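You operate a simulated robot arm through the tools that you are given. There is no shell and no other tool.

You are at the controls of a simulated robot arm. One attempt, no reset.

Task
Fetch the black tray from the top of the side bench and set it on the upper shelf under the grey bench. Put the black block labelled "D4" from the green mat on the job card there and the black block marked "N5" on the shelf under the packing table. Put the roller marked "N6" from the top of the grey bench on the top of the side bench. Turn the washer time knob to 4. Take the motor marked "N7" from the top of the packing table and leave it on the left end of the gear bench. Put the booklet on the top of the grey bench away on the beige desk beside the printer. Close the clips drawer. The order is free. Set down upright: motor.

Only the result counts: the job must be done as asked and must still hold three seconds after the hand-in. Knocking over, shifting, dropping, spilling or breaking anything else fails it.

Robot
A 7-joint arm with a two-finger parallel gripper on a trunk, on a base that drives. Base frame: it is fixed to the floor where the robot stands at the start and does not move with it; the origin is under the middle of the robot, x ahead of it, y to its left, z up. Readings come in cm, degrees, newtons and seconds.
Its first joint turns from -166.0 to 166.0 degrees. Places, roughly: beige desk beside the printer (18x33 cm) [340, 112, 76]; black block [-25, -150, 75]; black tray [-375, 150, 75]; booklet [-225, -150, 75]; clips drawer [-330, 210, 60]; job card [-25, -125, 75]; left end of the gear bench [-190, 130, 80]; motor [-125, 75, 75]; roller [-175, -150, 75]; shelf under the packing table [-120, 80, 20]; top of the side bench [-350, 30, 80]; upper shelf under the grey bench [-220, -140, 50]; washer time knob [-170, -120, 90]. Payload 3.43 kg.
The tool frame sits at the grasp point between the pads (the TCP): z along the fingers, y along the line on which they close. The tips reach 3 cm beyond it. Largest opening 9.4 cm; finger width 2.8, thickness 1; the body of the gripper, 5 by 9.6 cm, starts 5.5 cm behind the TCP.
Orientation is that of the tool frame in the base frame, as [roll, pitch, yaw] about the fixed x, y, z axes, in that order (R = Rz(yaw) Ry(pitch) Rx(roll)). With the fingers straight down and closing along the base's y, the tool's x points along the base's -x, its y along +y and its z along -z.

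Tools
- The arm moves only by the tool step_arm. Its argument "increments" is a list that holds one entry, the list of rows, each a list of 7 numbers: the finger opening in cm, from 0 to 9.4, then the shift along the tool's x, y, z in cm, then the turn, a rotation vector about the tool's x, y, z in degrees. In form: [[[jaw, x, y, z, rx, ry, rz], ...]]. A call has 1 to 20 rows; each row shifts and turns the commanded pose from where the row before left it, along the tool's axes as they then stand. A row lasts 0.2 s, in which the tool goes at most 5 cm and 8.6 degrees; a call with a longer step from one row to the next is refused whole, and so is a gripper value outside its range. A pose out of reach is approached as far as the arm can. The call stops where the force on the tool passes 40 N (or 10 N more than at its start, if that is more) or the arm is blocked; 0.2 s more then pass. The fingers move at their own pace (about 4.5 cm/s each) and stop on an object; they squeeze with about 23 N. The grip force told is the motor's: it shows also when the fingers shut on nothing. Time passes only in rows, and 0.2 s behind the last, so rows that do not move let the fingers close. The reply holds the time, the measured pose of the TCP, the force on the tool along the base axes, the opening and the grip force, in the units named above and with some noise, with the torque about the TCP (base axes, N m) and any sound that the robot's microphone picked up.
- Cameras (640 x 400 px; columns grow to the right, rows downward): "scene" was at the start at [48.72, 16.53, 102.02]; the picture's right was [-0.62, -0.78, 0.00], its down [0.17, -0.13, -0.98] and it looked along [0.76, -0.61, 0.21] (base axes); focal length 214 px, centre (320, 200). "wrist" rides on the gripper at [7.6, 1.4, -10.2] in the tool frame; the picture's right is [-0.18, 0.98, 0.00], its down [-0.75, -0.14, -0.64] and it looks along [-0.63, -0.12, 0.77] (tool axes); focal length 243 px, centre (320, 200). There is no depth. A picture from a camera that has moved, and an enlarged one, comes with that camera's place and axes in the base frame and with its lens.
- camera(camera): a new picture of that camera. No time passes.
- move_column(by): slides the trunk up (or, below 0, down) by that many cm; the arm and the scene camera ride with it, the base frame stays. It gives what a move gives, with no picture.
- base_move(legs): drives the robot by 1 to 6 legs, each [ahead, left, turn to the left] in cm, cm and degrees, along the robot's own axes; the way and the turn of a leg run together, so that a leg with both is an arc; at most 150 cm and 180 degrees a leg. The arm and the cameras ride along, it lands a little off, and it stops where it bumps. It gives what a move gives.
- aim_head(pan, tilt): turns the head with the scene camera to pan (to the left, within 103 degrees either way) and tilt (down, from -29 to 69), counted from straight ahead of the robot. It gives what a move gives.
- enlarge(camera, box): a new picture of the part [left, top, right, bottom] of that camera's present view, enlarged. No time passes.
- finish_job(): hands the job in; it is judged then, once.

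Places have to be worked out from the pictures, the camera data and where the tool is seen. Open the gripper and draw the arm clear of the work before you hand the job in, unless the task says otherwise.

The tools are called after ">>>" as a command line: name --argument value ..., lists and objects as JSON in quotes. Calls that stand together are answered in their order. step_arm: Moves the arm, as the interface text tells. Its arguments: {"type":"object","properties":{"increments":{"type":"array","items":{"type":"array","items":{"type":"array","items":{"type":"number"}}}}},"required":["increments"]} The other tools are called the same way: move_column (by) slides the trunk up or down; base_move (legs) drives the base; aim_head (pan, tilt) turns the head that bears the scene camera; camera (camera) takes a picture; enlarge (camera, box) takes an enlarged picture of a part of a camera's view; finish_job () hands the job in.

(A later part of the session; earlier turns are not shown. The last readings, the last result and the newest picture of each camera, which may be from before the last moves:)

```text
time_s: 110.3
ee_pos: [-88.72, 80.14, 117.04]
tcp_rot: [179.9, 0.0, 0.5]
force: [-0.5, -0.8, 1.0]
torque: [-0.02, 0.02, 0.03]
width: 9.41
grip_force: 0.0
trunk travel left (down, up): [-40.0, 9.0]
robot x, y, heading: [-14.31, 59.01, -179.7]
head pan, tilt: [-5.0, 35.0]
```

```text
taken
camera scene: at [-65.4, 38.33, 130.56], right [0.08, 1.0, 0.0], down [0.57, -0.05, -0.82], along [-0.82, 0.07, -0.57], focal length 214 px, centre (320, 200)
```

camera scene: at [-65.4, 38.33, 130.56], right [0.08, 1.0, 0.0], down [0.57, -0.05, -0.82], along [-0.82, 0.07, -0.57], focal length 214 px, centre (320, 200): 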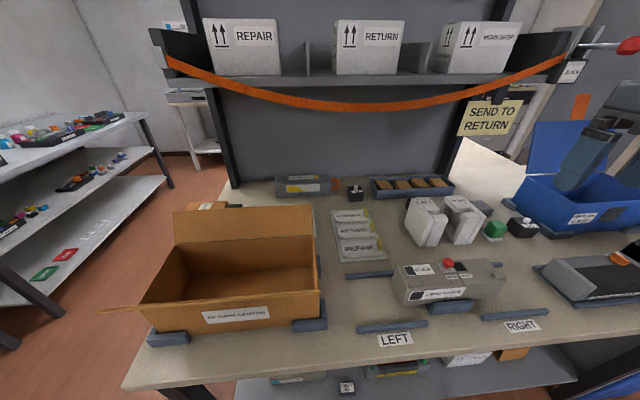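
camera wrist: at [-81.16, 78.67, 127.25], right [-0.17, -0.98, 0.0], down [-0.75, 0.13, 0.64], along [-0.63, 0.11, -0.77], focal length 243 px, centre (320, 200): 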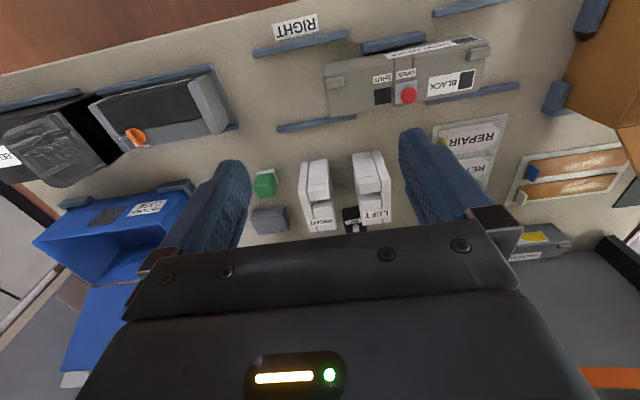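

N7 must be the black piece visible behind/between the LEFT and RIGHT foam, around (-122,78). I drive 10 cm closer to get a view from directly above.

>>> base_move --legs '[[10, 0, 0]]'

>>> step_arm --increments '[[[9.4, -4, 0, 0, 0, 0, 0], [9.4, 0, 0, 0, 0, 0, 0]]]'

>>> camera --camera "wrist"

>>> enlarge --camera "wrist" --box '[240, 60, 440, 240]'

```text
time_s: 111.5
ee_pos: [-98.46, 80.01, 116.98]
tcp_rot: [179.9, 0.0, 0.5]
force: [0.2, 0.0, -0.1]
torque: [0.03, 0.01, -0.01]
width: 9.4
grip_force: 0.0
trunk travel left (down, up): [-40.0, 9.0]
robot x, y, heading: [-24.38, 59.05, -179.7]
head pan, tilt: [-5.0, 35.0]
```

```text
time_s: 112.1
ee_pos: [-102.66, 79.96, 116.82]
tcp_rot: [180.0, 0.0, 0.5]
force: [-1.0, 0.4, -0.5]
torque: [0.03, 0.03, 0.0]
width: 9.4
grip_force: 0.1
trunk travel left (down, up): [-40.0, 9.0]
robot x, y, heading: [-24.41, 59.11, -179.5]
head pan, tilt: [-5.0, 35.0]
```

```text
taken
camera wrist: at [-95.16, 78.59, 127.14], right [-0.17, -0.98, 0.0], down [-0.75, 0.13, 0.64], along [-0.63, 0.11, -0.77], focal length 243 px, centre (320, 200)
```

wrist: 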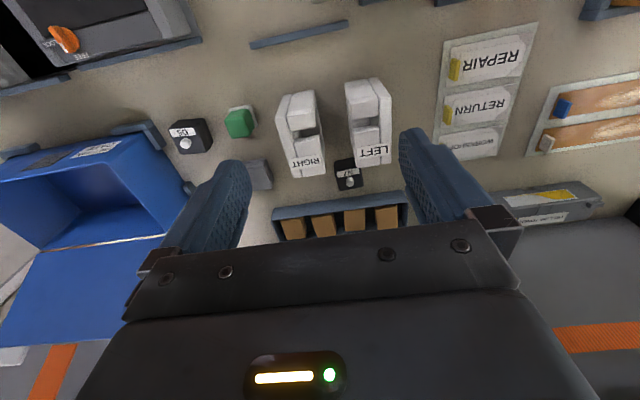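

```text
2.22 times, centred on (340, 150) of wrist
camera zoom: at [-95.16, 78.59, 127.14], right [-0.17, -0.98, 0.0], down [-0.75, 0.13, 0.64], along [-0.63, 0.11, -0.77], focal length 539 px, centre (276, 311)
```

zoom: 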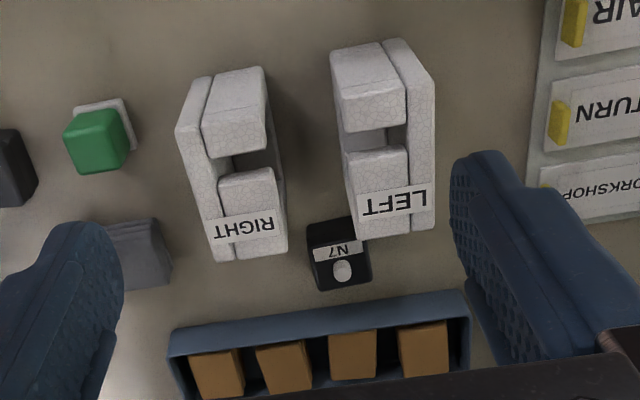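

N7 is found at about (-125.5,78), with foam in front and a blue tray behind it. Before getting closer I look down to see how far my own base extends relative to the table.

>>> aim_head --pan -60 --tilt 69

>>> camera --camera "scene"

>>> aim_head --pan 0 --tilt 69

>>> camera --camera "scene"

```text
time_s: 113.3
ee_pos: [-102.75, 79.88, 116.87]
tcp_rot: [180.0, 0.0, 0.5]
force: [-0.5, -1.2, -0.6]
torque: [-0.01, -0.03, 0.03]
width: 9.41
grip_force: 0.0
trunk travel left (down, up): [-40.0, 9.0]
robot x, y, heading: [-24.17, 59.56, -179.4]
head pan, tilt: [-60.0, 68.8]
```

```text
taken
camera scene: at [-69.28, 42.37, 126.19], right [0.86, 0.51, 0.0], down [0.47, -0.8, -0.36], along [-0.18, 0.31, -0.93], focal length 214 px, centre (320, 200)
```

scene: 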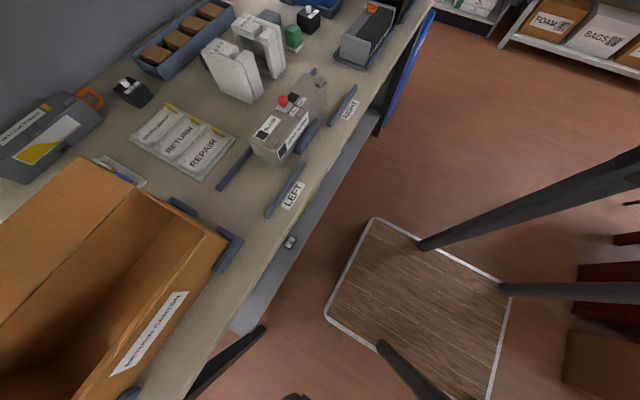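

```text
time_s: 114.6
ee_pos: [-102.71, 79.89, 116.81]
tcp_rot: [180.0, 0.0, 0.6]
force: [-0.3, 0.0, -0.2]
torque: [0.03, -0.05, 0.03]
width: 9.38
grip_force: 0.0
trunk travel left (down, up): [-40.0, 9.0]
robot x, y, heading: [-24.37, 58.98, -179.2]
head pan, tilt: [0.0, 68.8]
```

```text
taken
camera scene: at [-72.03, 37.51, 126.18], right [-0.01, 1.0, 0.0], down [0.93, 0.01, -0.36], along [-0.36, 0.0, -0.93], focal length 214 px, centre (320, 200)
```

scene: 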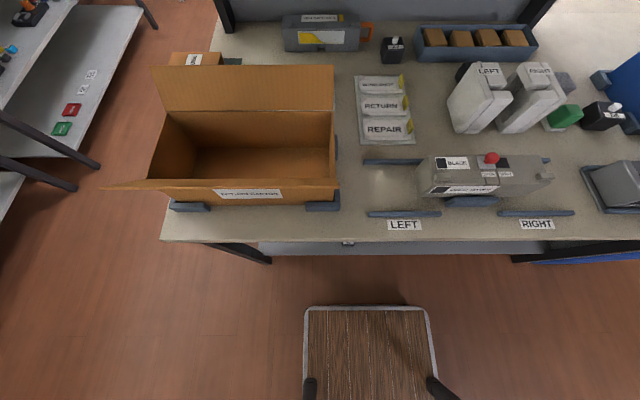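

The base front reaches 37 cm ahead of the axis; there is about 20 cm to the table, so I can drive 10 cm closer. Then I position the tool over N7, still high.

>>> base_move --legs '[[10, 0, 0]]'

>>> step_arm --increments '[[[9.4, 0, 1.0, 4, 0, 0, 0], [9.4, 0, 1.0, 4, 0, 0, 0], [9.4, 0, 0, 4, 0, 0, 0], [9.4, 0, 0, 0, 0, 0, 0]]]'

>>> camera --camera "wrist"

>>> aim_head --pan -35 --tilt 45

>>> camera --camera "scene"

```text
time_s: 115.8
ee_pos: [-112.78, 80.09, 116.83]
tcp_rot: [-180.0, 0.0, 0.6]
force: [0.3, -0.2, -0.5]
torque: [-0.03, 0.02, 0.0]
width: 9.39
grip_force: 0.1
trunk travel left (down, up): [-40.0, 9.0]
robot x, y, heading: [-34.53, 59.22, -180.0]
head pan, tilt: [0.0, 68.8]
```

```text
time_s: 116.8
ee_pos: [-112.88, 77.83, 104.72]
tcp_rot: [180.0, 0.0, 0.4]
force: [-0.4, -0.3, -0.8]
torque: [0.03, 0.0, -0.01]
width: 9.38
grip_force: 0.1
trunk travel left (down, up): [-40.0, 9.0]
robot x, y, heading: [-34.65, 58.88, -179.8]
head pan, tilt: [0.0, 68.8]
```

```text
taken
camera wrist: at [-105.3, 76.51, 115.03], right [-0.18, -0.98, 0.0], down [-0.75, 0.13, 0.64], along [-0.63, 0.11, -0.77], focal length 243 px, centre (320, 200)
```

wrist: 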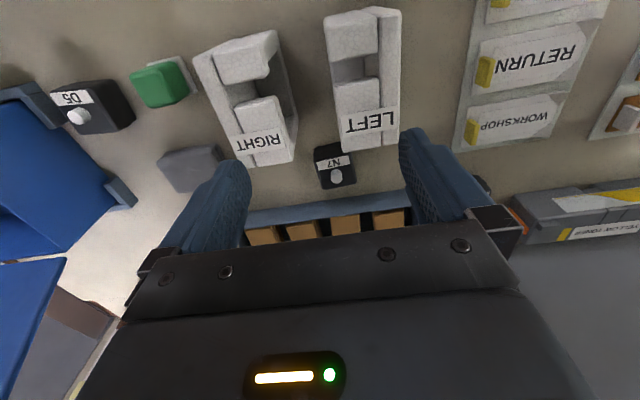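

```text
time_s: 117.8
ee_pos: [-112.85, 77.83, 104.85]
tcp_rot: [180.0, 0.0, 0.5]
force: [0.1, -0.4, -0.3]
torque: [0.0, -0.01, -0.01]
width: 9.4
grip_force: 0.0
trunk travel left (down, up): [-40.0, 9.0]
robot x, y, heading: [-34.62, 58.59, -179.7]
head pan, tilt: [-35.0, 45.0]
```

```text
taken
camera scene: at [-83.24, 42.15, 129.06], right [0.57, 0.82, 0.0], down [0.58, -0.4, -0.71], along [-0.58, 0.4, -0.71], focal length 214 px, centre (320, 200)
```

scene: 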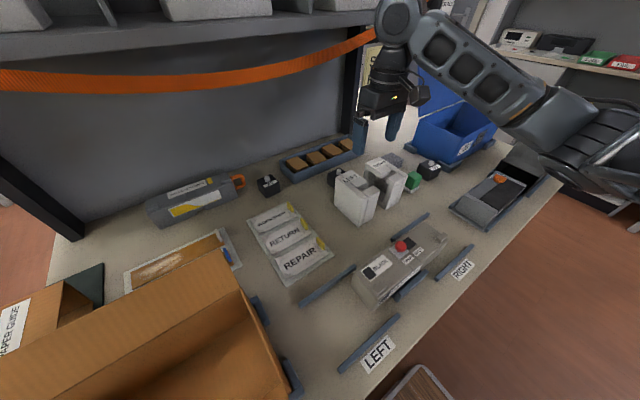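

I enlarge the wrist view around N7 for position and height.

>>> enlarge --camera "wrist" --box '[230, 110, 430, 235]'

>>> enlarge --camera "scene" --box '[310, 60, 450, 240]'

```text
3.20 times, centred on (330, 172) of wrist
camera zoom: at [-105.31, 76.52, 115.06], right [-0.18, -0.98, 0.0], down [-0.75, 0.14, 0.64], along [-0.63, 0.11, -0.77], focal length 776 px, centre (288, 288)
```

zoom: 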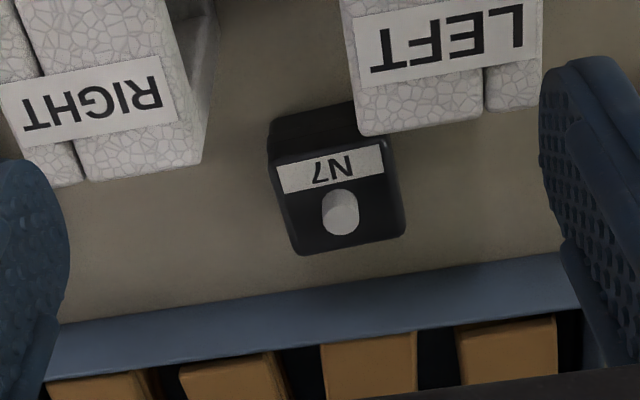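

```text
2.22 times, centred on (380, 150) of scene
camera zoom: at [-83.24, 42.15, 129.06], right [0.57, 0.82, 0.0], down [0.58, -0.4, -0.71], along [-0.58, 0.4, -0.71], focal length 477 px, centre (187, 311)
```

zoom: 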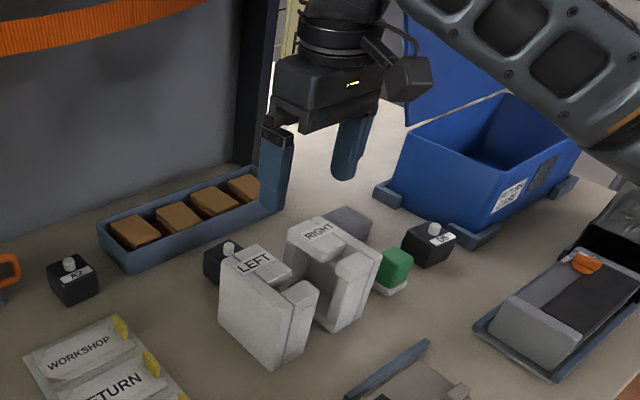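

The foam is tall (top z≈94) and the camera bracket would hit it with the present yaw. So I rotate the gripper by 90° (fingers closing along x, camera to the -y side), which clears the foam and tray.

>>> step_arm --increments '[[[9.4, 0, 0, 0, 0, 0, 8.2], [9.4, 0, 0, 0, 0, 0, 8.2], [9.4, 0, 0, 0, 0, 0, 8.2], [9.4, 0, 0, 0, 0, 0, 8.2], [9.4, 0, 0, 0, 0, 0, 8.2], [9.4, 0, 0, 0, 0, 0, 8.2], [9.4, 0, 0, 0, 0, 0, 8.2], [9.4, 0, 0, 0, 0, 0, 8.2], [9.4, 0, 0, 0, 0, 0, 8.2], [9.4, 0, 0, 0, 0, 0, 8.2], [9.4, 0, 0, 0, 0, 0, 8.4], [9.4, 0, 0, 0, 0, 0, 0]]]'

>>> camera --camera "wrist"

>>> camera --camera "scene"

```text
time_s: 120.4
ee_pos: [-112.79, 78.01, 104.96]
tcp_rot: [180.0, 0.0, -90.0]
force: [0.2, -1.0, 0.3]
torque: [0.01, -0.04, -0.01]
width: 9.39
grip_force: 0.1
trunk travel left (down, up): [-40.0, 9.0]
robot x, y, heading: [-34.7, 58.85, -179.8]
head pan, tilt: [-35.0, 45.0]
```

```text
taken
camera wrist: at [-114.2, 70.34, 115.17], right [-0.98, 0.18, 0.0], down [0.14, 0.75, 0.64], along [0.12, 0.63, -0.77], focal length 243 px, centre (320, 200)
```

wrist: 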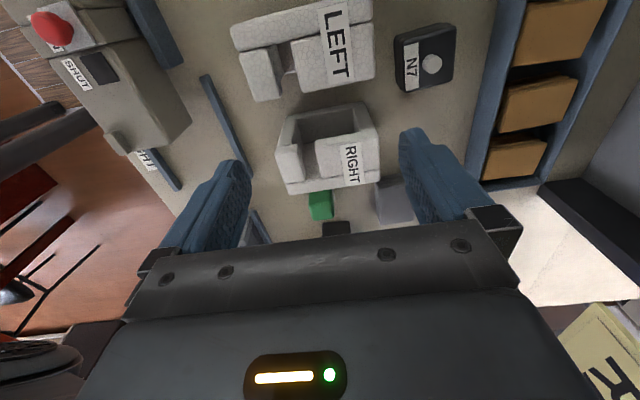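

```text
taken
camera scene: at [-83.24, 42.16, 129.07], right [0.57, 0.82, 0.0], down [0.58, -0.4, -0.71], along [-0.58, 0.4, -0.71], focal length 214 px, centre (320, 200)
```

scene: 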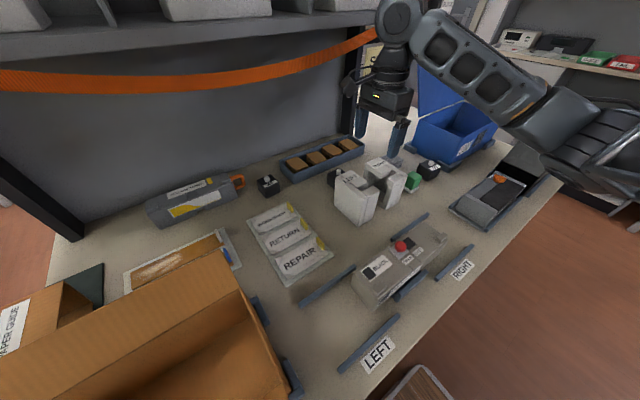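

N7 top centre triangulates to about (-124.4,77.3), top z≈86. I move over it and descend partway.

>>> step_arm --increments '[[[9.4, 0.7, 4, 0, 0, 0, 0], [9.4, 0, 4, 0, 0, 0, 0], [9.4, 0, 3.6, 0, 0, 0, 0], [9.4, 0, 0, 4, 0, 0, 0], [9.4, 0, 0, 4, 0, 0, 0], [9.4, 0, 0, 4, 0, 0, 0], [9.4, 0, 0, 0, 0, 0, 0]]]'

>>> camera --camera "wrist"

>>> enlarge --camera "scene" --box '[240, 60, 480, 240]'

```text
time_s: 122.0
ee_pos: [-124.54, 78.09, 92.65]
tcp_rot: [179.9, 0.0, -89.9]
force: [2.2, 0.4, 0.8]
torque: [0.0, 0.15, 0.0]
width: 9.39
grip_force: 0.1
trunk travel left (down, up): [-40.0, 9.0]
robot x, y, heading: [-34.81, 59.59, -179.9]
head pan, tilt: [-35.0, 45.0]
```

```text
taken
camera wrist: at [-125.96, 70.44, 102.82], right [-0.98, 0.18, 0.0], down [0.14, 0.75, 0.64], along [0.12, 0.63, -0.77], focal length 243 px, centre (320, 200)
```

wrist: 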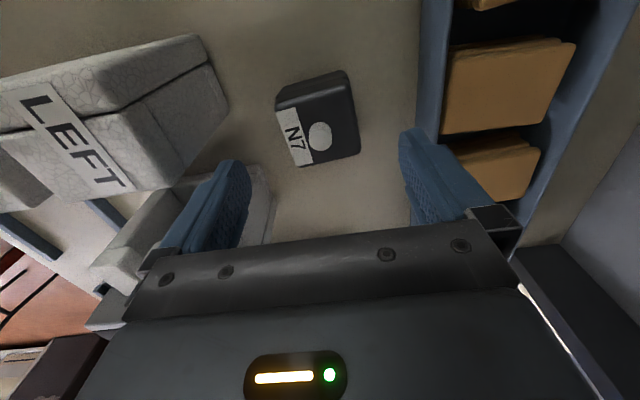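

```text
2.22 times, centred on (360, 150) of scene
camera zoom: at [-83.35, 42.66, 129.05], right [0.57, 0.82, 0.0], down [0.58, -0.4, -0.71], along [-0.58, 0.4, -0.71], focal length 477 px, centre (231, 311)
```

zoom: 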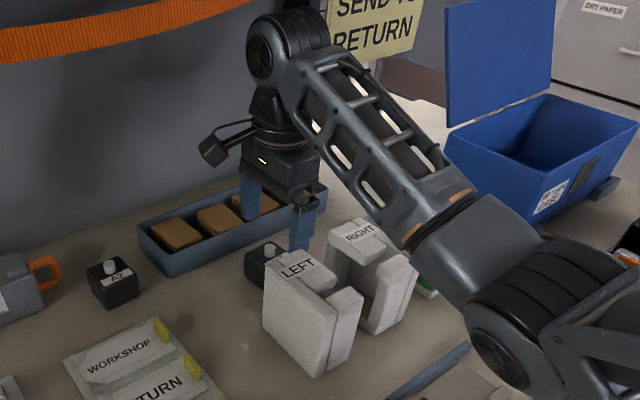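

The readings show a slight side force and a small base shift; I check for contact with the full scene view before going lower.

>>> camera --camera "scene"

>>> step_arm --increments '[[[9.4, 0, 0, 0, 0, 0, 0]]]'

```text
taken
camera scene: at [-83.35, 42.66, 129.05], right [0.57, 0.82, 0.0], down [0.58, -0.4, -0.71], along [-0.58, 0.4, -0.71], focal length 214 px, centre (320, 200)
```

scene: 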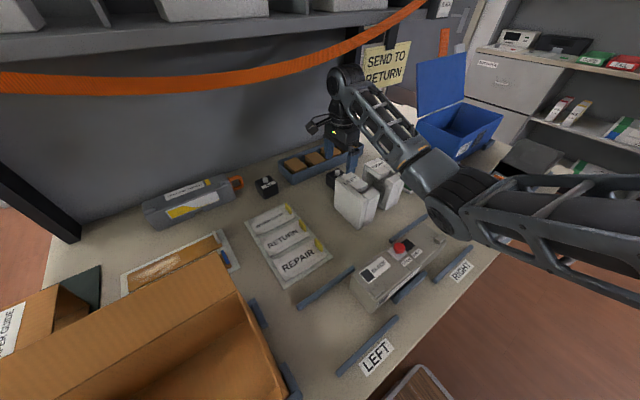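

```text
time_s: 122.4
ee_pos: [-124.46, 77.54, 92.59]
tcp_rot: [179.9, 0.1, -89.9]
force: [0.3, -0.1, 0.6]
torque: [-0.02, 0.04, -0.04]
width: 9.39
grip_force: 0.1
trunk travel left (down, up): [-40.0, 9.0]
robot x, y, heading: [-34.61, 58.8, -179.8]
head pan, tilt: [-35.0, 45.0]
```

>>> enlarge --camera "scene" --box '[300, 50, 480, 240]'

>>> camera --camera "wrist"

```text
2.11 times, centred on (390, 145) of scene
camera zoom: at [-83.23, 42.23, 129.05], right [0.57, 0.82, 0.0], down [0.58, -0.4, -0.71], along [-0.58, 0.4, -0.71], focal length 452 px, centre (173, 316)
```

zoom: 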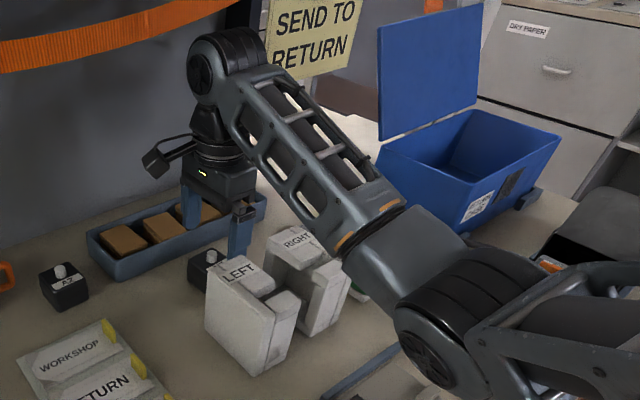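

```text
taken
camera wrist: at [-125.92, 69.97, 102.81], right [-0.98, 0.18, 0.0], down [0.14, 0.75, 0.64], along [0.12, 0.63, -0.77], focal length 243 px, centre (320, 200)
```

wrist: 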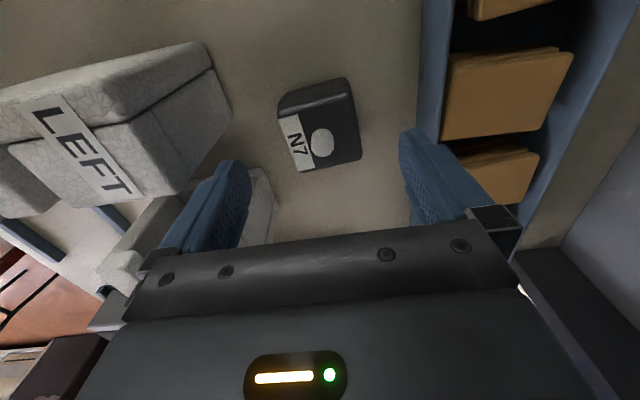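

The arm's elbow seems low over the table. I pan the head to get a second viewpoint and triangulate the elbow's height before descending.

>>> aim_head --pan -80 --tilt 40

>>> camera --camera "scene"

>>> aim_head --pan 0 --tilt 40

>>> camera --camera "scene"

```text
time_s: 123.5
ee_pos: [-124.43, 77.45, 92.59]
tcp_rot: [-180.0, 0.0, -89.9]
force: [-0.5, -0.2, -1.2]
torque: [-0.02, 0.06, -0.02]
width: 9.4
grip_force: 0.0
trunk travel left (down, up): [-40.0, 9.0]
robot x, y, heading: [-34.63, 59.04, -179.6]
head pan, tilt: [-80.0, 40.0]
```

```text
taken
camera scene: at [-78.09, 45.89, 129.79], right [0.98, 0.18, 0.0], down [0.12, -0.63, -0.77], along [-0.14, 0.75, -0.64], focal length 214 px, centre (320, 200)
```

scene: 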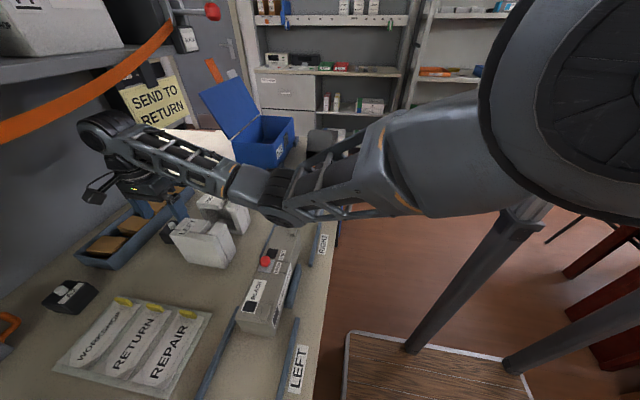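

```text
time_s: 125.0
ee_pos: [-124.35, 77.52, 92.55]
tcp_rot: [-180.0, 0.0, -89.8]
force: [0.7, 0.4, -0.4]
torque: [-0.02, -0.02, 0.01]
width: 9.4
grip_force: 0.0
trunk travel left (down, up): [-40.0, 9.0]
robot x, y, heading: [-34.18, 59.24, -179.9]
head pan, tilt: [0.0, 40.0]
```

```text
taken
camera scene: at [-85.05, 37.49, 129.8], right [0.0, 1.0, 0.0], down [0.64, 0.0, -0.77], along [-0.77, 0.0, -0.64], focal length 214 px, centre (320, 200)
```

scene: 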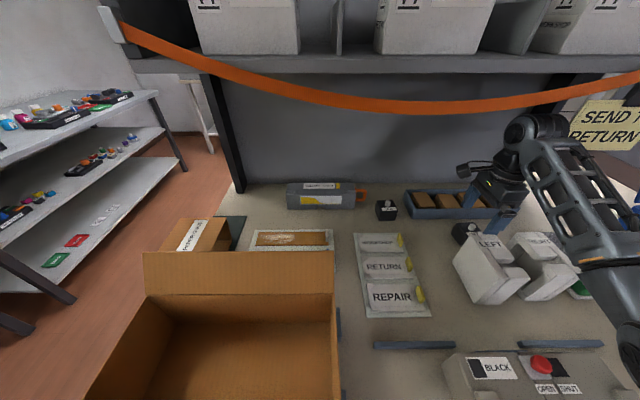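

The elbow is at about (-90,70,104), right above the toner box. To keep clearance, I raise the trunk the last 9 cm before descending.

>>> move_column --by 9

>>> step_arm --increments '[[[9.4, 0, 0, 3, 0, 0, 0], [9.4, 0, 0, 3, 0, 0, 0], [9.4, 0, 0, 3, 0, 0, 0], [9.4, 0, 0, 3, 0, 0, 0], [9.4, 0, 0, 0, 0, 0, 0], [9.4, 0, 0, 0, 0, 0, 0]]]'

>>> aim_head --pan -80 --tilt 45

>>> camera --camera "scene"

>>> camera --camera "wrist"

```text
time_s: 126.3
ee_pos: [-123.35, 77.07, 98.69]
tcp_rot: [-177.6, -1.2, -90.1]
force: [-0.3, 0.2, -0.1]
torque: [0.02, -0.03, -0.01]
width: 9.38
grip_force: 0.0
trunk travel left (down, up): [-49.0, 0.0]
robot x, y, heading: [-34.5, 59.1, -179.9]
head pan, tilt: [0.0, 40.0]
```

```text
time_s: 127.7
ee_pos: [-124.28, 77.47, 89.39]
tcp_rot: [179.9, -0.1, -89.9]
force: [0.2, 0.0, 0.4]
torque: [0.01, 0.02, 0.01]
width: 9.38
grip_force: 0.1
trunk travel left (down, up): [-49.0, 0.0]
robot x, y, heading: [-34.78, 59.3, -179.7]
head pan, tilt: [0.0, 40.0]
```

```text
time_s: 129.2
ee_pos: [-124.42, 77.6, 89.45]
tcp_rot: [-180.0, -0.1, -89.9]
force: [-0.4, -0.4, -1.0]
torque: [0.01, -0.01, -0.01]
width: 9.39
grip_force: 0.1
trunk travel left (down, up): [-49.0, 0.0]
robot x, y, heading: [-34.69, 59.39, -179.4]
head pan, tilt: [-80.0, 45.0]
```

```text
taken
camera scene: at [-78.02, 45.53, 138.07], right [0.98, 0.18, 0.0], down [0.13, -0.7, -0.71], along [-0.13, 0.7, -0.71], focal length 214 px, centre (320, 200)
```

scene: 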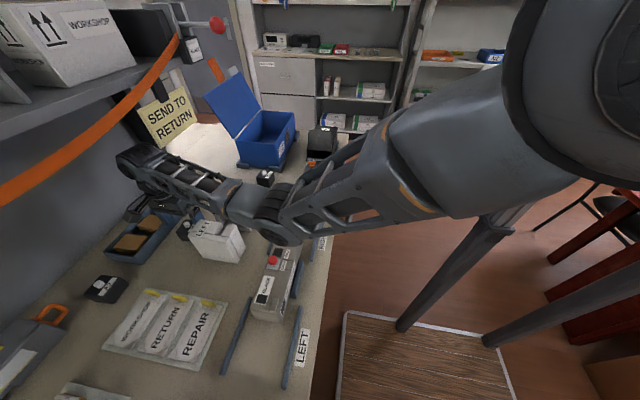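

```text
taken
camera wrist: at [-125.77, 69.84, 99.69], right [-0.98, 0.18, 0.0], down [0.14, 0.75, 0.64], along [0.12, 0.63, -0.77], focal length 243 px, centre (320, 200)
```

wrist: 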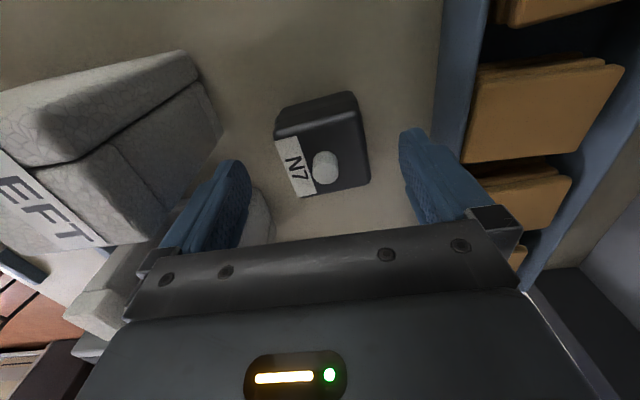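

The motor is well centred between the fingers. I descend slowly to grasp height (TCP≈84.2).

>>> step_arm --increments '[[[9.4, 0, 0, 1.5, 0, 0, 0], [9.4, 0, 0, 1.5, 0, 0, 0], [9.4, 0, 0, 1.2, 0, 0, 0], [9.4, 0, 0, 0.8, 0, 0, 0], [9.4, 0, 0, 0, 0, 0, 0]]]'

>>> camera --camera "wrist"

>>> camera --camera "scene"

```text
time_s: 130.4
ee_pos: [-124.61, 77.66, 85.03]
tcp_rot: [179.8, -0.1, -89.9]
force: [3.6, -3.4, 15.6]
torque: [-0.2, -0.97, -0.11]
width: 9.42
grip_force: 0.1
trunk travel left (down, up): [-49.0, 0.0]
robot x, y, heading: [-34.79, 59.19, -179.7]
head pan, tilt: [-80.0, 45.0]
stopped in row 5: the force on the tool passed its limit at 41 N (the readings are from after the stop); the commanded pose is now the measured one
```

```text
taken
camera wrist: at [-126.02, 70.0, 95.28], right [-0.98, 0.18, 0.0], down [0.14, 0.75, 0.64], along [0.11, 0.63, -0.77], focal length 243 px, centre (320, 200)
```

wrist: 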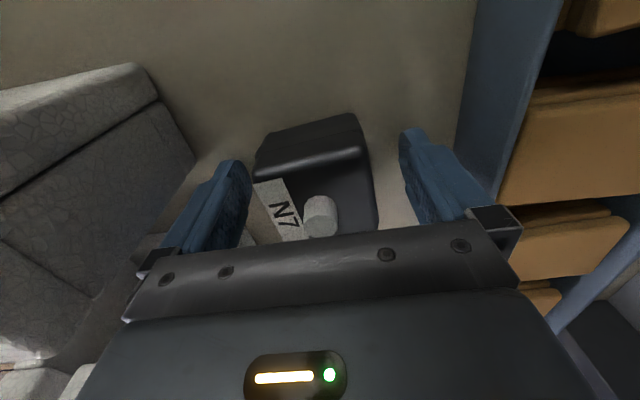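

```text
taken
camera scene: at [-77.9, 45.48, 138.09], right [0.98, 0.18, 0.0], down [0.13, -0.7, -0.71], along [-0.13, 0.7, -0.71], focal length 214 px, centre (320, 200)
```

scene: 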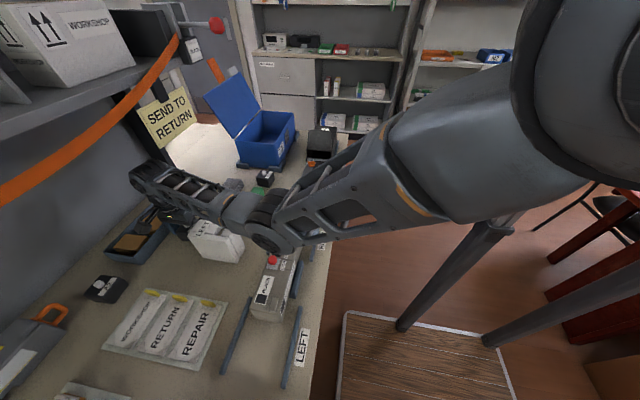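

Contact stopped the descent at TCP z≈85 (tips ≈82, probably the tabletop). I raise slightly and zoom in to verify what was touched.

>>> step_arm --increments '[[[9.4, 0, 0, -0.4, 0, 0, 0], [9.4, 0, 0, 0, 0, 0, 0]]]'

>>> enlarge --camera "scene" --box '[110, 150, 290, 270]'

>>> aim_head --pan -20 --tilt 45

>>> enlarge --camera "scene" --box '[360, 100, 540, 230]'

```text
time_s: 131.0
ee_pos: [-124.69, 77.71, 85.06]
tcp_rot: [179.9, 0.0, -89.9]
force: [-0.2, 1.1, -0.5]
torque: [0.0, 0.02, -0.01]
width: 9.41
grip_force: 0.2
trunk travel left (down, up): [-49.0, 0.0]
robot x, y, heading: [-34.43, 58.6, -179.7]
head pan, tilt: [-80.0, 45.0]
```

```text
3.33 times, centred on (200, 210) of scene
camera zoom: at [-78.0, 45.52, 138.06], right [0.98, 0.18, 0.0], down [0.13, -0.7, -0.71], along [-0.13, 0.7, -0.71], focal length 715 px, centre (720, 167)
```

zoom: 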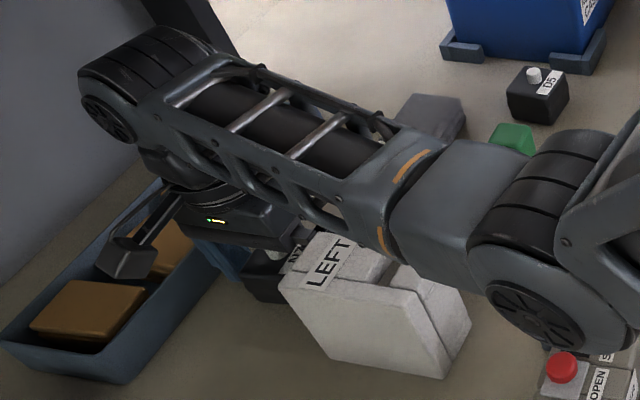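

```text
time_s: 132.3
ee_pos: [-124.53, 77.75, 85.25]
tcp_rot: [179.9, 0.0, -90.0]
force: [-0.3, 0.4, 0.4]
torque: [0.02, 0.01, 0.01]
width: 9.4
grip_force: 0.1
trunk travel left (down, up): [-49.0, 0.0]
robot x, y, heading: [-34.56, 59.11, -179.5]
head pan, tilt: [-20.0, 45.0]
```

```text
3.08 times, centred on (450, 165) of scene
camera zoom: at [-84.19, 40.26, 138.07], right [0.34, 0.94, 0.0], down [0.67, -0.24, -0.71], along [-0.67, 0.24, -0.71], focal length 660 px, centre (-80, 308)
```

zoom: 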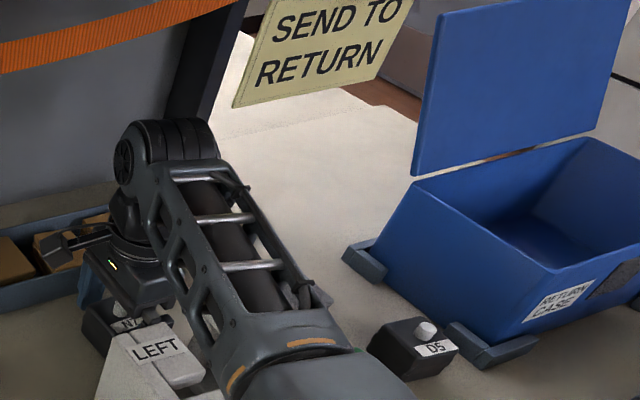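

No force now; the tips are just above the table. I close on the motor.

>>> step_arm --increments '[[[7, 0, 0, 0, 0, 0, 0], [6, 0, 0, 0, 0, 0, 0], [0, 0, 0, 0, 0, 0, 0], [0, 0, 0, 0, 0, 0, 0], [0, 0, 0, 0, 0, 0, 0], [0, 0, 0, 0, 0, 0, 0], [0, 0, 0, 0, 0, 0, 0]]]'

>>> camera --camera "wrist"

```text
time_s: 133.9
ee_pos: [-124.64, 77.57, 85.17]
tcp_rot: [179.9, 0.0, -89.9]
force: [1.5, 0.8, 1.2]
torque: [-0.02, -0.04, 0.06]
width: 5.99
grip_force: 22.7
trunk travel left (down, up): [-49.0, 0.0]
robot x, y, heading: [-34.4, 58.59, -179.8]
head pan, tilt: [-20.0, 45.0]
```

```text
taken
camera wrist: at [-126.1, 69.95, 95.48], right [-0.98, 0.18, 0.0], down [0.14, 0.75, 0.64], along [0.12, 0.63, -0.77], focal length 243 px, centre (320, 200)
```

wrist: 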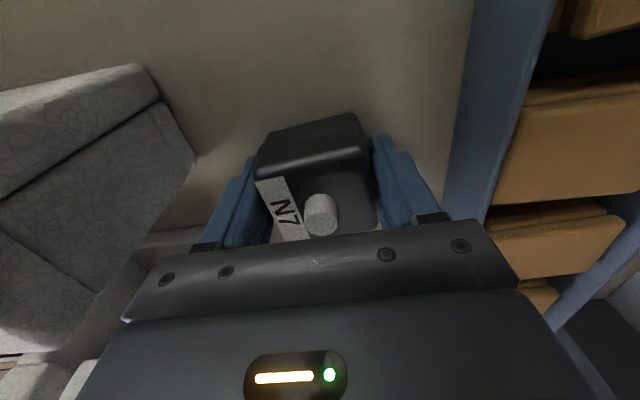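

Motor gripped (6.0 cm). I lift slowly, straight up.

>>> step_arm --increments '[[[0, 0, 0, -0.3, 0, 0, 0], [0, 0, 0, -0.5, 0, 0, 0], [0, 0, 0, -0.7, 0, 0, 0], [0, 0, 0, -1, 0, 0, 0], [0, 0, 0, -1.5, 0, 0, 0], [0, 0, 0, -1.5, 0, 0, 0], [0, 0, 0, -1.5, 0, 0, 0], [0, 0, 0, -1.5, 0, 0, 0], [0, 0, 0, -1.5, 0, 0, 0], [0, 0, 0, -1.5, 0, 0, 0], [0, 0, 0, -1.5, 0, 0, 0], [0, 0, 0, -1.5, 0, 0, 0], [0, 0, 0, -1.5, 0, 0, 0], [0, 0, 0, -1.5, 0, 0, 0], [0, 0, 0, 0, 0, 0, 0]]]'

>>> camera --camera "wrist"

>>> camera --camera "scene"

```text
time_s: 137.3
ee_pos: [-122.42, 77.37, 98.81]
tcp_rot: [-175.7, -0.9, -89.6]
force: [-0.4, 0.1, -3.6]
torque: [-0.01, -0.05, -0.01]
width: 5.87
grip_force: 23.0
trunk travel left (down, up): [-49.0, 0.0]
robot x, y, heading: [-34.49, 59.27, -179.8]
head pan, tilt: [-20.0, 45.0]
stopped in row 15: the arm was blocked; the commanded pose is now the measured one
```

```text
taken
camera wrist: at [-124.65, 69.8, 109.05], right [-0.98, 0.18, -0.08], down [0.09, 0.76, 0.64], along [0.17, 0.62, -0.76], focal length 243 px, centre (320, 200)
```

wrist: 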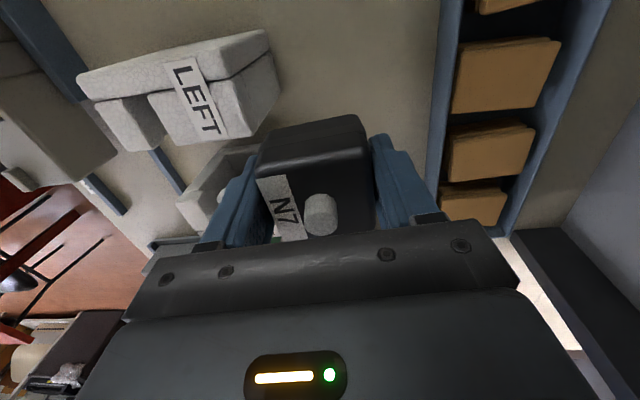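

```text
taken
camera scene: at [-84.26, 40.22, 138.36], right [0.34, 0.94, 0.0], down [0.67, -0.24, -0.71], along [-0.67, 0.24, -0.71], focal length 214 px, centre (320, 200)
```

scene: 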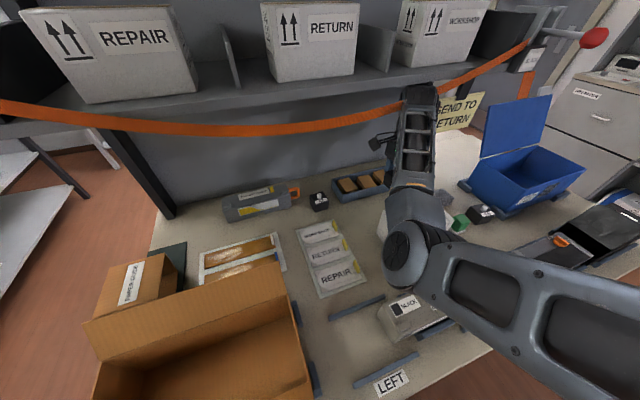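

The arm was blocked at z≈98.8 — the wrist hits the strap/overhead shelf edge above. I shift 2 cm toward the robot first, level the tool again, then continue up.

>>> step_arm --increments '[[[0, 0, -0.7, 0.3, 0, 0, 0], [0, 0, -0.7, 0, -2, 0, 0], [0, 0, -0.7, 0, -2.3, -0.9, 0], [0, 0, 0, 0, 0, 0, 0]]]'

>>> camera --camera "wrist"

>>> enlarge --camera "scene" --box '[340, 50, 500, 280]'

```text
time_s: 138.3
ee_pos: [-120.59, 77.58, 98.99]
tcp_rot: [179.4, 0.1, -89.6]
force: [0.3, -0.3, -4.5]
torque: [-0.02, 0.01, 0.01]
width: 5.87
grip_force: 22.4
trunk travel left (down, up): [-49.0, 0.0]
robot x, y, heading: [-34.51, 58.81, -179.5]
head pan, tilt: [-20.0, 45.0]
```

```text
taken
camera wrist: at [-121.87, 69.75, 109.27], right [-0.98, 0.18, 0.01], down [0.14, 0.75, 0.64], along [0.1, 0.63, -0.77], focal length 243 px, centre (320, 200)
```

wrist: 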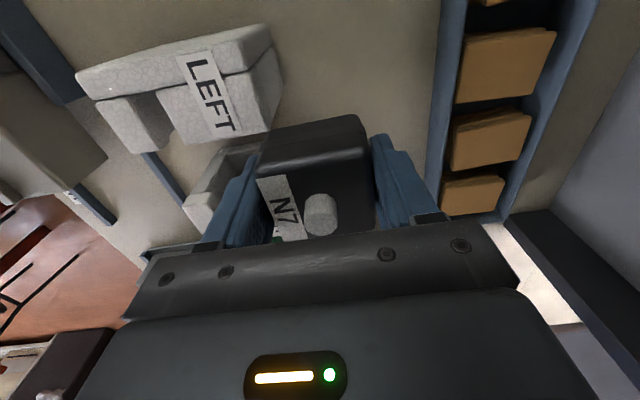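

```text
1.74 times, centred on (420, 165) of scene
camera zoom: at [-84.18, 40.24, 138.07], right [0.34, 0.94, 0.0], down [0.67, -0.24, -0.71], along [-0.67, 0.24, -0.71], focal length 373 px, centre (146, 261)
```

zoom: 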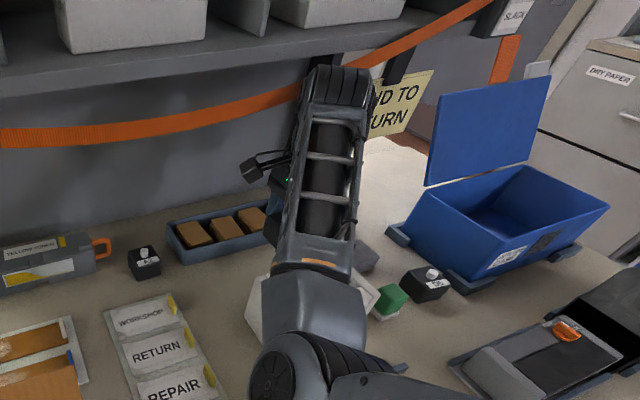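

Clear now. I raise further while drawing back toward the robot.

>>> step_arm --increments '[[[0, 0, 0, -1, 0.6, 0, 0], [0, 0, 0, -1.5, 0, 0, 0], [0, 0, 0, -1.5, 0, 0, 0], [0, 0, -1, -1.5, 0, 0, 0], [0, 0, -1.5, -1, 0, 0, 0], [0, 0, -2, -0.5, 0, 0, 0], [0, 0, -2.5, 0, 0, 0, 0], [0, 0, -2.5, 0, 0, 0, 0], [0, 0, -2.5, 0, 0, 0, 0], [0, 0, 0, 0, 0, 0, 0]]]'

>>> camera --camera "scene"

>>> camera --camera "wrist"

```text
time_s: 140.5
ee_pos: [-108.47, 77.15, 105.95]
tcp_rot: [-179.9, 0.2, -89.7]
force: [0.7, -0.4, -3.8]
torque: [0.0, 0.0, 0.02]
width: 5.83
grip_force: 22.7
trunk travel left (down, up): [-49.0, 0.0]
robot x, y, heading: [-34.47, 59.2, -179.5]
head pan, tilt: [-20.0, 45.0]
```

```text
taken
camera scene: at [-84.17, 40.23, 138.07], right [0.34, 0.94, 0.0], down [0.67, -0.24, -0.71], along [-0.67, 0.24, -0.71], focal length 214 px, centre (320, 200)
```

scene: 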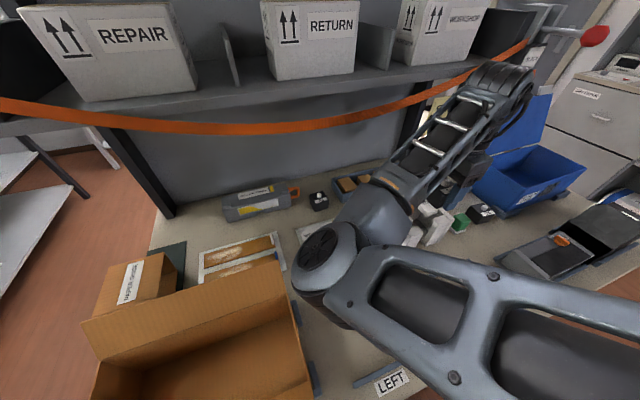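

```text
taken
camera wrist: at [-109.9, 69.59, 116.17], right [-0.98, 0.18, 0.0], down [0.14, 0.75, 0.64], along [0.11, 0.63, -0.76], focal length 243 px, centre (320, 200)
```

wrist: 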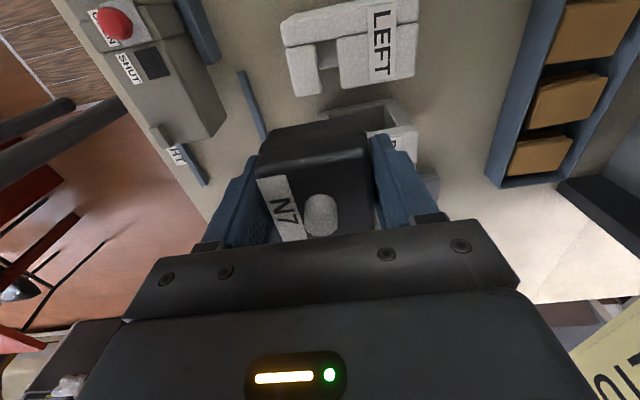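

The motor is clear of the foam. I back away from the table before moving sideways out past the carton.

>>> base_move --legs '[[-36, 0, 0]]'

>>> camera --camera "scene"

```text
time_s: 142.8
ee_pos: [-72.69, 77.29, 105.9]
tcp_rot: [-180.0, 0.1, -89.6]
force: [-0.5, -0.7, -3.9]
torque: [-0.01, 0.01, 0.0]
width: 5.85
grip_force: 22.7
trunk travel left (down, up): [-49.0, 0.0]
robot x, y, heading: [1.22, 59.37, -179.4]
head pan, tilt: [-20.0, 45.0]
```

```text
taken
camera scene: at [-48.34, 40.4, 138.06], right [0.34, 0.94, 0.0], down [0.67, -0.24, -0.71], along [-0.67, 0.24, -0.71], focal length 214 px, centre (320, 200)
```

scene: 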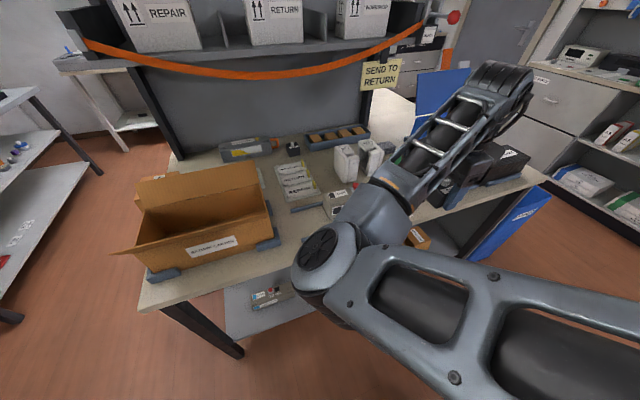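

All fine. I move left out past the table end, then forward along the corridor toward the back of the room.

>>> base_move --legs '[[0, 105, 0], [100, 0, 0]]'

>>> aim_head --pan 0 --tilt 20

>>> camera --camera "scene"

>>> aim_head --pan -60 --tilt 25

>>> camera --camera "scene"

>>> aim_head --pan 65 --tilt 35

>>> camera --camera "scene"

```text
time_s: 153.0
ee_pos: [-170.75, -32.75, 105.84]
tcp_rot: [-179.9, 0.2, -87.9]
force: [0.8, 0.3, -4.1]
torque: [0.0, -0.03, -0.02]
width: 5.82
grip_force: 22.7
trunk travel left (down, up): [-49.0, 0.0]
robot x, y, heading: [-96.36, -48.57, -178.0]
head pan, tilt: [-20.0, 45.0]
```

```text
time_s: 153.9
ee_pos: [-170.77, -32.77, 105.99]
tcp_rot: [180.0, 0.2, -87.8]
force: [-0.4, 0.6, -4.2]
torque: [-0.01, 0.0, -0.04]
width: 5.85
grip_force: 22.7
trunk travel left (down, up): [-49.0, 0.0]
robot x, y, heading: [-96.31, -48.66, -177.8]
head pan, tilt: [0.0, 20.0]
```

```text
taken
camera scene: at [-146.79, -71.86, 141.92], right [-0.04, 1.0, 0.0], down [0.34, 0.01, -0.94], along [-0.94, -0.04, -0.34], focal length 214 px, centre (320, 200)
```

scene: 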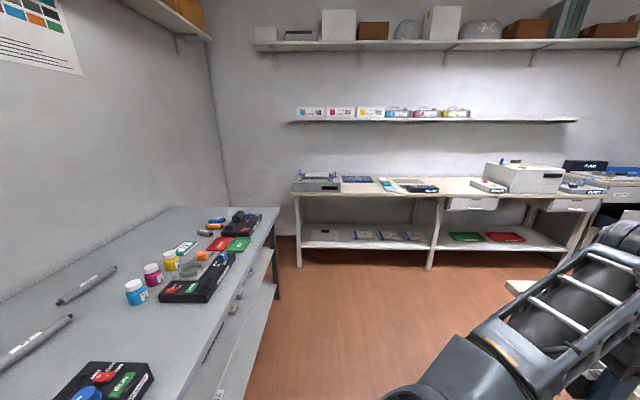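

```text
time_s: 155.2
ee_pos: [-170.84, -32.79, 105.96]
tcp_rot: [-179.9, 0.3, -87.9]
force: [0.4, -0.1, -3.8]
torque: [0.02, -0.01, -0.02]
width: 5.85
grip_force: 23.2
trunk travel left (down, up): [-49.0, 0.0]
robot x, y, heading: [-96.17, -48.23, -177.7]
head pan, tilt: [-60.0, 25.0]
```

```text
taken
camera scene: at [-142.4, -63.72, 141.12], right [0.85, 0.53, 0.0], down [0.23, -0.36, -0.91], along [-0.48, 0.77, -0.42], focal length 214 px, centre (320, 200)
```

scene: 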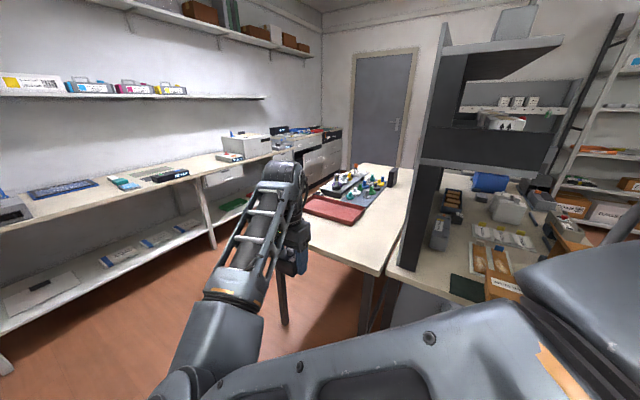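

```text
time_s: 157.2
ee_pos: [-170.75, -32.75, 105.93]
tcp_rot: [180.0, 0.2, -87.8]
force: [-0.5, 0.9, -3.7]
torque: [-0.05, 0.03, 0.0]
width: 5.85
grip_force: 23.0
trunk travel left (down, up): [-49.0, 0.0]
robot x, y, heading: [-96.4, -48.62, -178.0]
head pan, tilt: [65.0, 35.0]
```

```text
taken
camera scene: at [-140.9, -79.62, 139.55], right [-0.92, 0.39, 0.0], down [0.22, 0.53, -0.82], along [-0.32, -0.76, -0.57], focal length 214 px, centre (320, 200)
```

scene: 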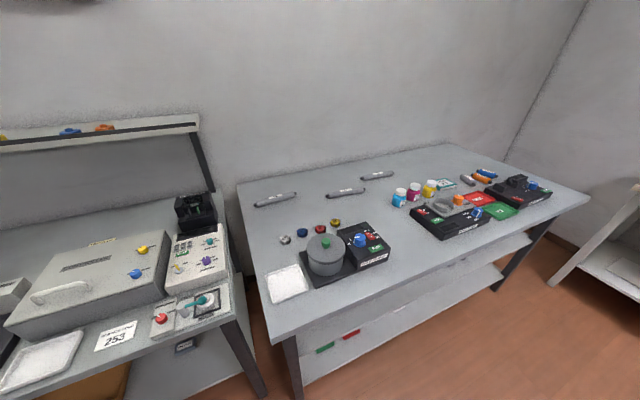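

I now see the gear bench (x≈-155…-222) and the corridor to the side bench (front edge x≈-335). I drive on to x≈-265 and then turn right to face along the corridor (+y).

>>> base_move --legs '[[85, 0, -2], [82, 0, 0], [0, 0, -90]]'

>>> aim_head --pan -20 --tilt 25

>>> camera --camera "scene"

>>> aim_head --pan 40 --tilt 25

>>> camera --camera "scene"

```text
time_s: 169.6
ee_pos: [-245.97, 26.03, 106.04]
tcp_rot: [179.9, 0.2, -179.9]
force: [-0.1, 0.5, -4.5]
torque: [0.0, -0.02, 0.02]
width: 5.87
grip_force: 23.2
trunk travel left (down, up): [-49.0, 0.0]
robot x, y, heading: [-264.49, -48.11, 90.1]
head pan, tilt: [65.0, 35.0]
```

```text
time_s: 171.2
ee_pos: [-245.97, 26.08, 106.0]
tcp_rot: [180.0, 0.3, -179.9]
force: [0.2, 0.3, -4.1]
torque: [0.02, 0.01, 0.04]
width: 5.83
grip_force: 22.9
trunk travel left (down, up): [-49.0, 0.0]
robot x, y, heading: [-264.51, -47.91, 90.0]
head pan, tilt: [-20.0, 25.0]
```

```text
taken
camera scene: at [-282.87, 3.15, 141.12], right [0.94, -0.34, 0.0], down [-0.14, -0.4, -0.91], along [0.31, 0.85, -0.42], focal length 214 px, centre (320, 200)
```

scene: 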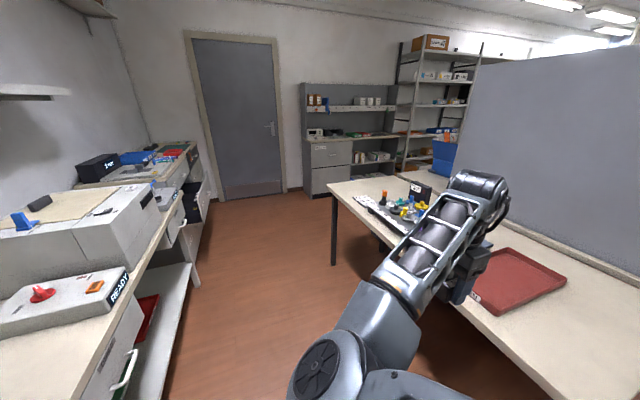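

```text
time_s: 172.4
ee_pos: [-246.06, 26.08, 105.93]
tcp_rot: [180.0, 0.2, -179.9]
force: [0.2, 0.0, -4.0]
torque: [0.01, 0.02, 0.01]
width: 5.82
grip_force: 23.1
trunk travel left (down, up): [-49.0, 0.0]
robot x, y, heading: [-264.8, -48.1, 90.0]
head pan, tilt: [40.0, 25.0]
```

```text
taken
camera scene: at [-291.93, 1.53, 141.12], right [0.77, 0.64, 0.0], down [0.27, -0.32, -0.91], along [-0.58, 0.69, -0.42], focal length 214 px, centre (320, 200)
```

scene: 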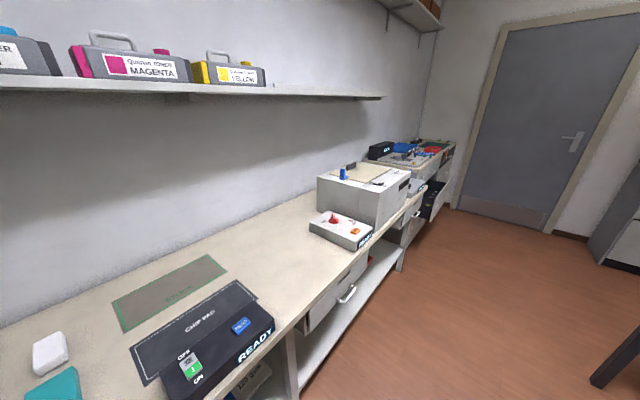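

The gear bench's far end (y≈150) is its left end when facing it from this aisle. I drive forward along the aisle for a closer look.

>>> base_move --legs '[[75, 6, 0]]'

>>> aim_head --pan -50 --tilt 35

>>> camera --camera "scene"

>>> camera --camera "wrist"

```text
time_s: 176.5
ee_pos: [-252.17, 99.97, 105.94]
tcp_rot: [-179.9, 0.2, -179.9]
force: [0.9, 0.5, -3.9]
torque: [-0.01, 0.0, -0.01]
width: 5.84
grip_force: 22.7
trunk travel left (down, up): [-49.0, 0.0]
robot x, y, heading: [-270.41, 25.76, 90.1]
head pan, tilt: [40.0, 25.0]
```

```text
time_s: 178.1
ee_pos: [-251.98, 99.84, 105.88]
tcp_rot: [180.0, 0.2, -179.8]
force: [0.7, 1.0, -4.4]
torque: [-0.01, -0.02, 0.0]
width: 5.83
grip_force: 23.2
trunk travel left (down, up): [-49.0, 0.0]
robot x, y, heading: [-270.72, 25.86, 89.9]
head pan, tilt: [-50.0, 35.0]
```

```text
taken
camera scene: at [-285.39, 74.08, 139.55], right [0.64, -0.76, 0.0], down [-0.44, -0.37, -0.82], along [0.63, 0.53, -0.57], focal length 214 px, centre (320, 200)
```

scene: 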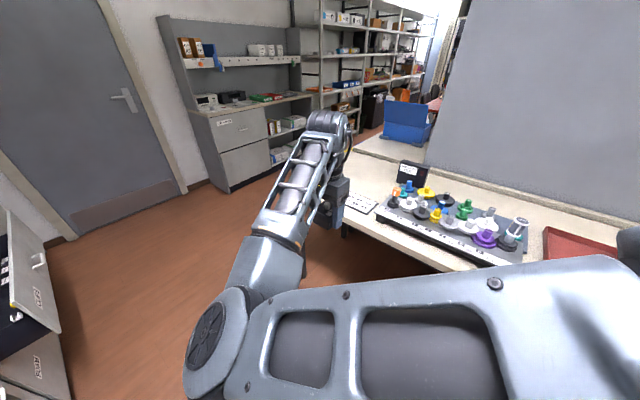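

```text
taken
camera wrist: at [-259.78, 101.32, 116.17], right [0.18, 0.98, 0.0], down [0.75, -0.14, 0.64], along [0.63, -0.12, -0.76], focal length 243 px, centre (320, 200)
```

wrist: 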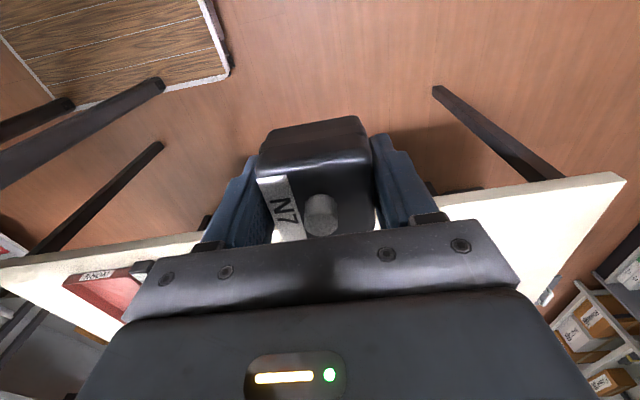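

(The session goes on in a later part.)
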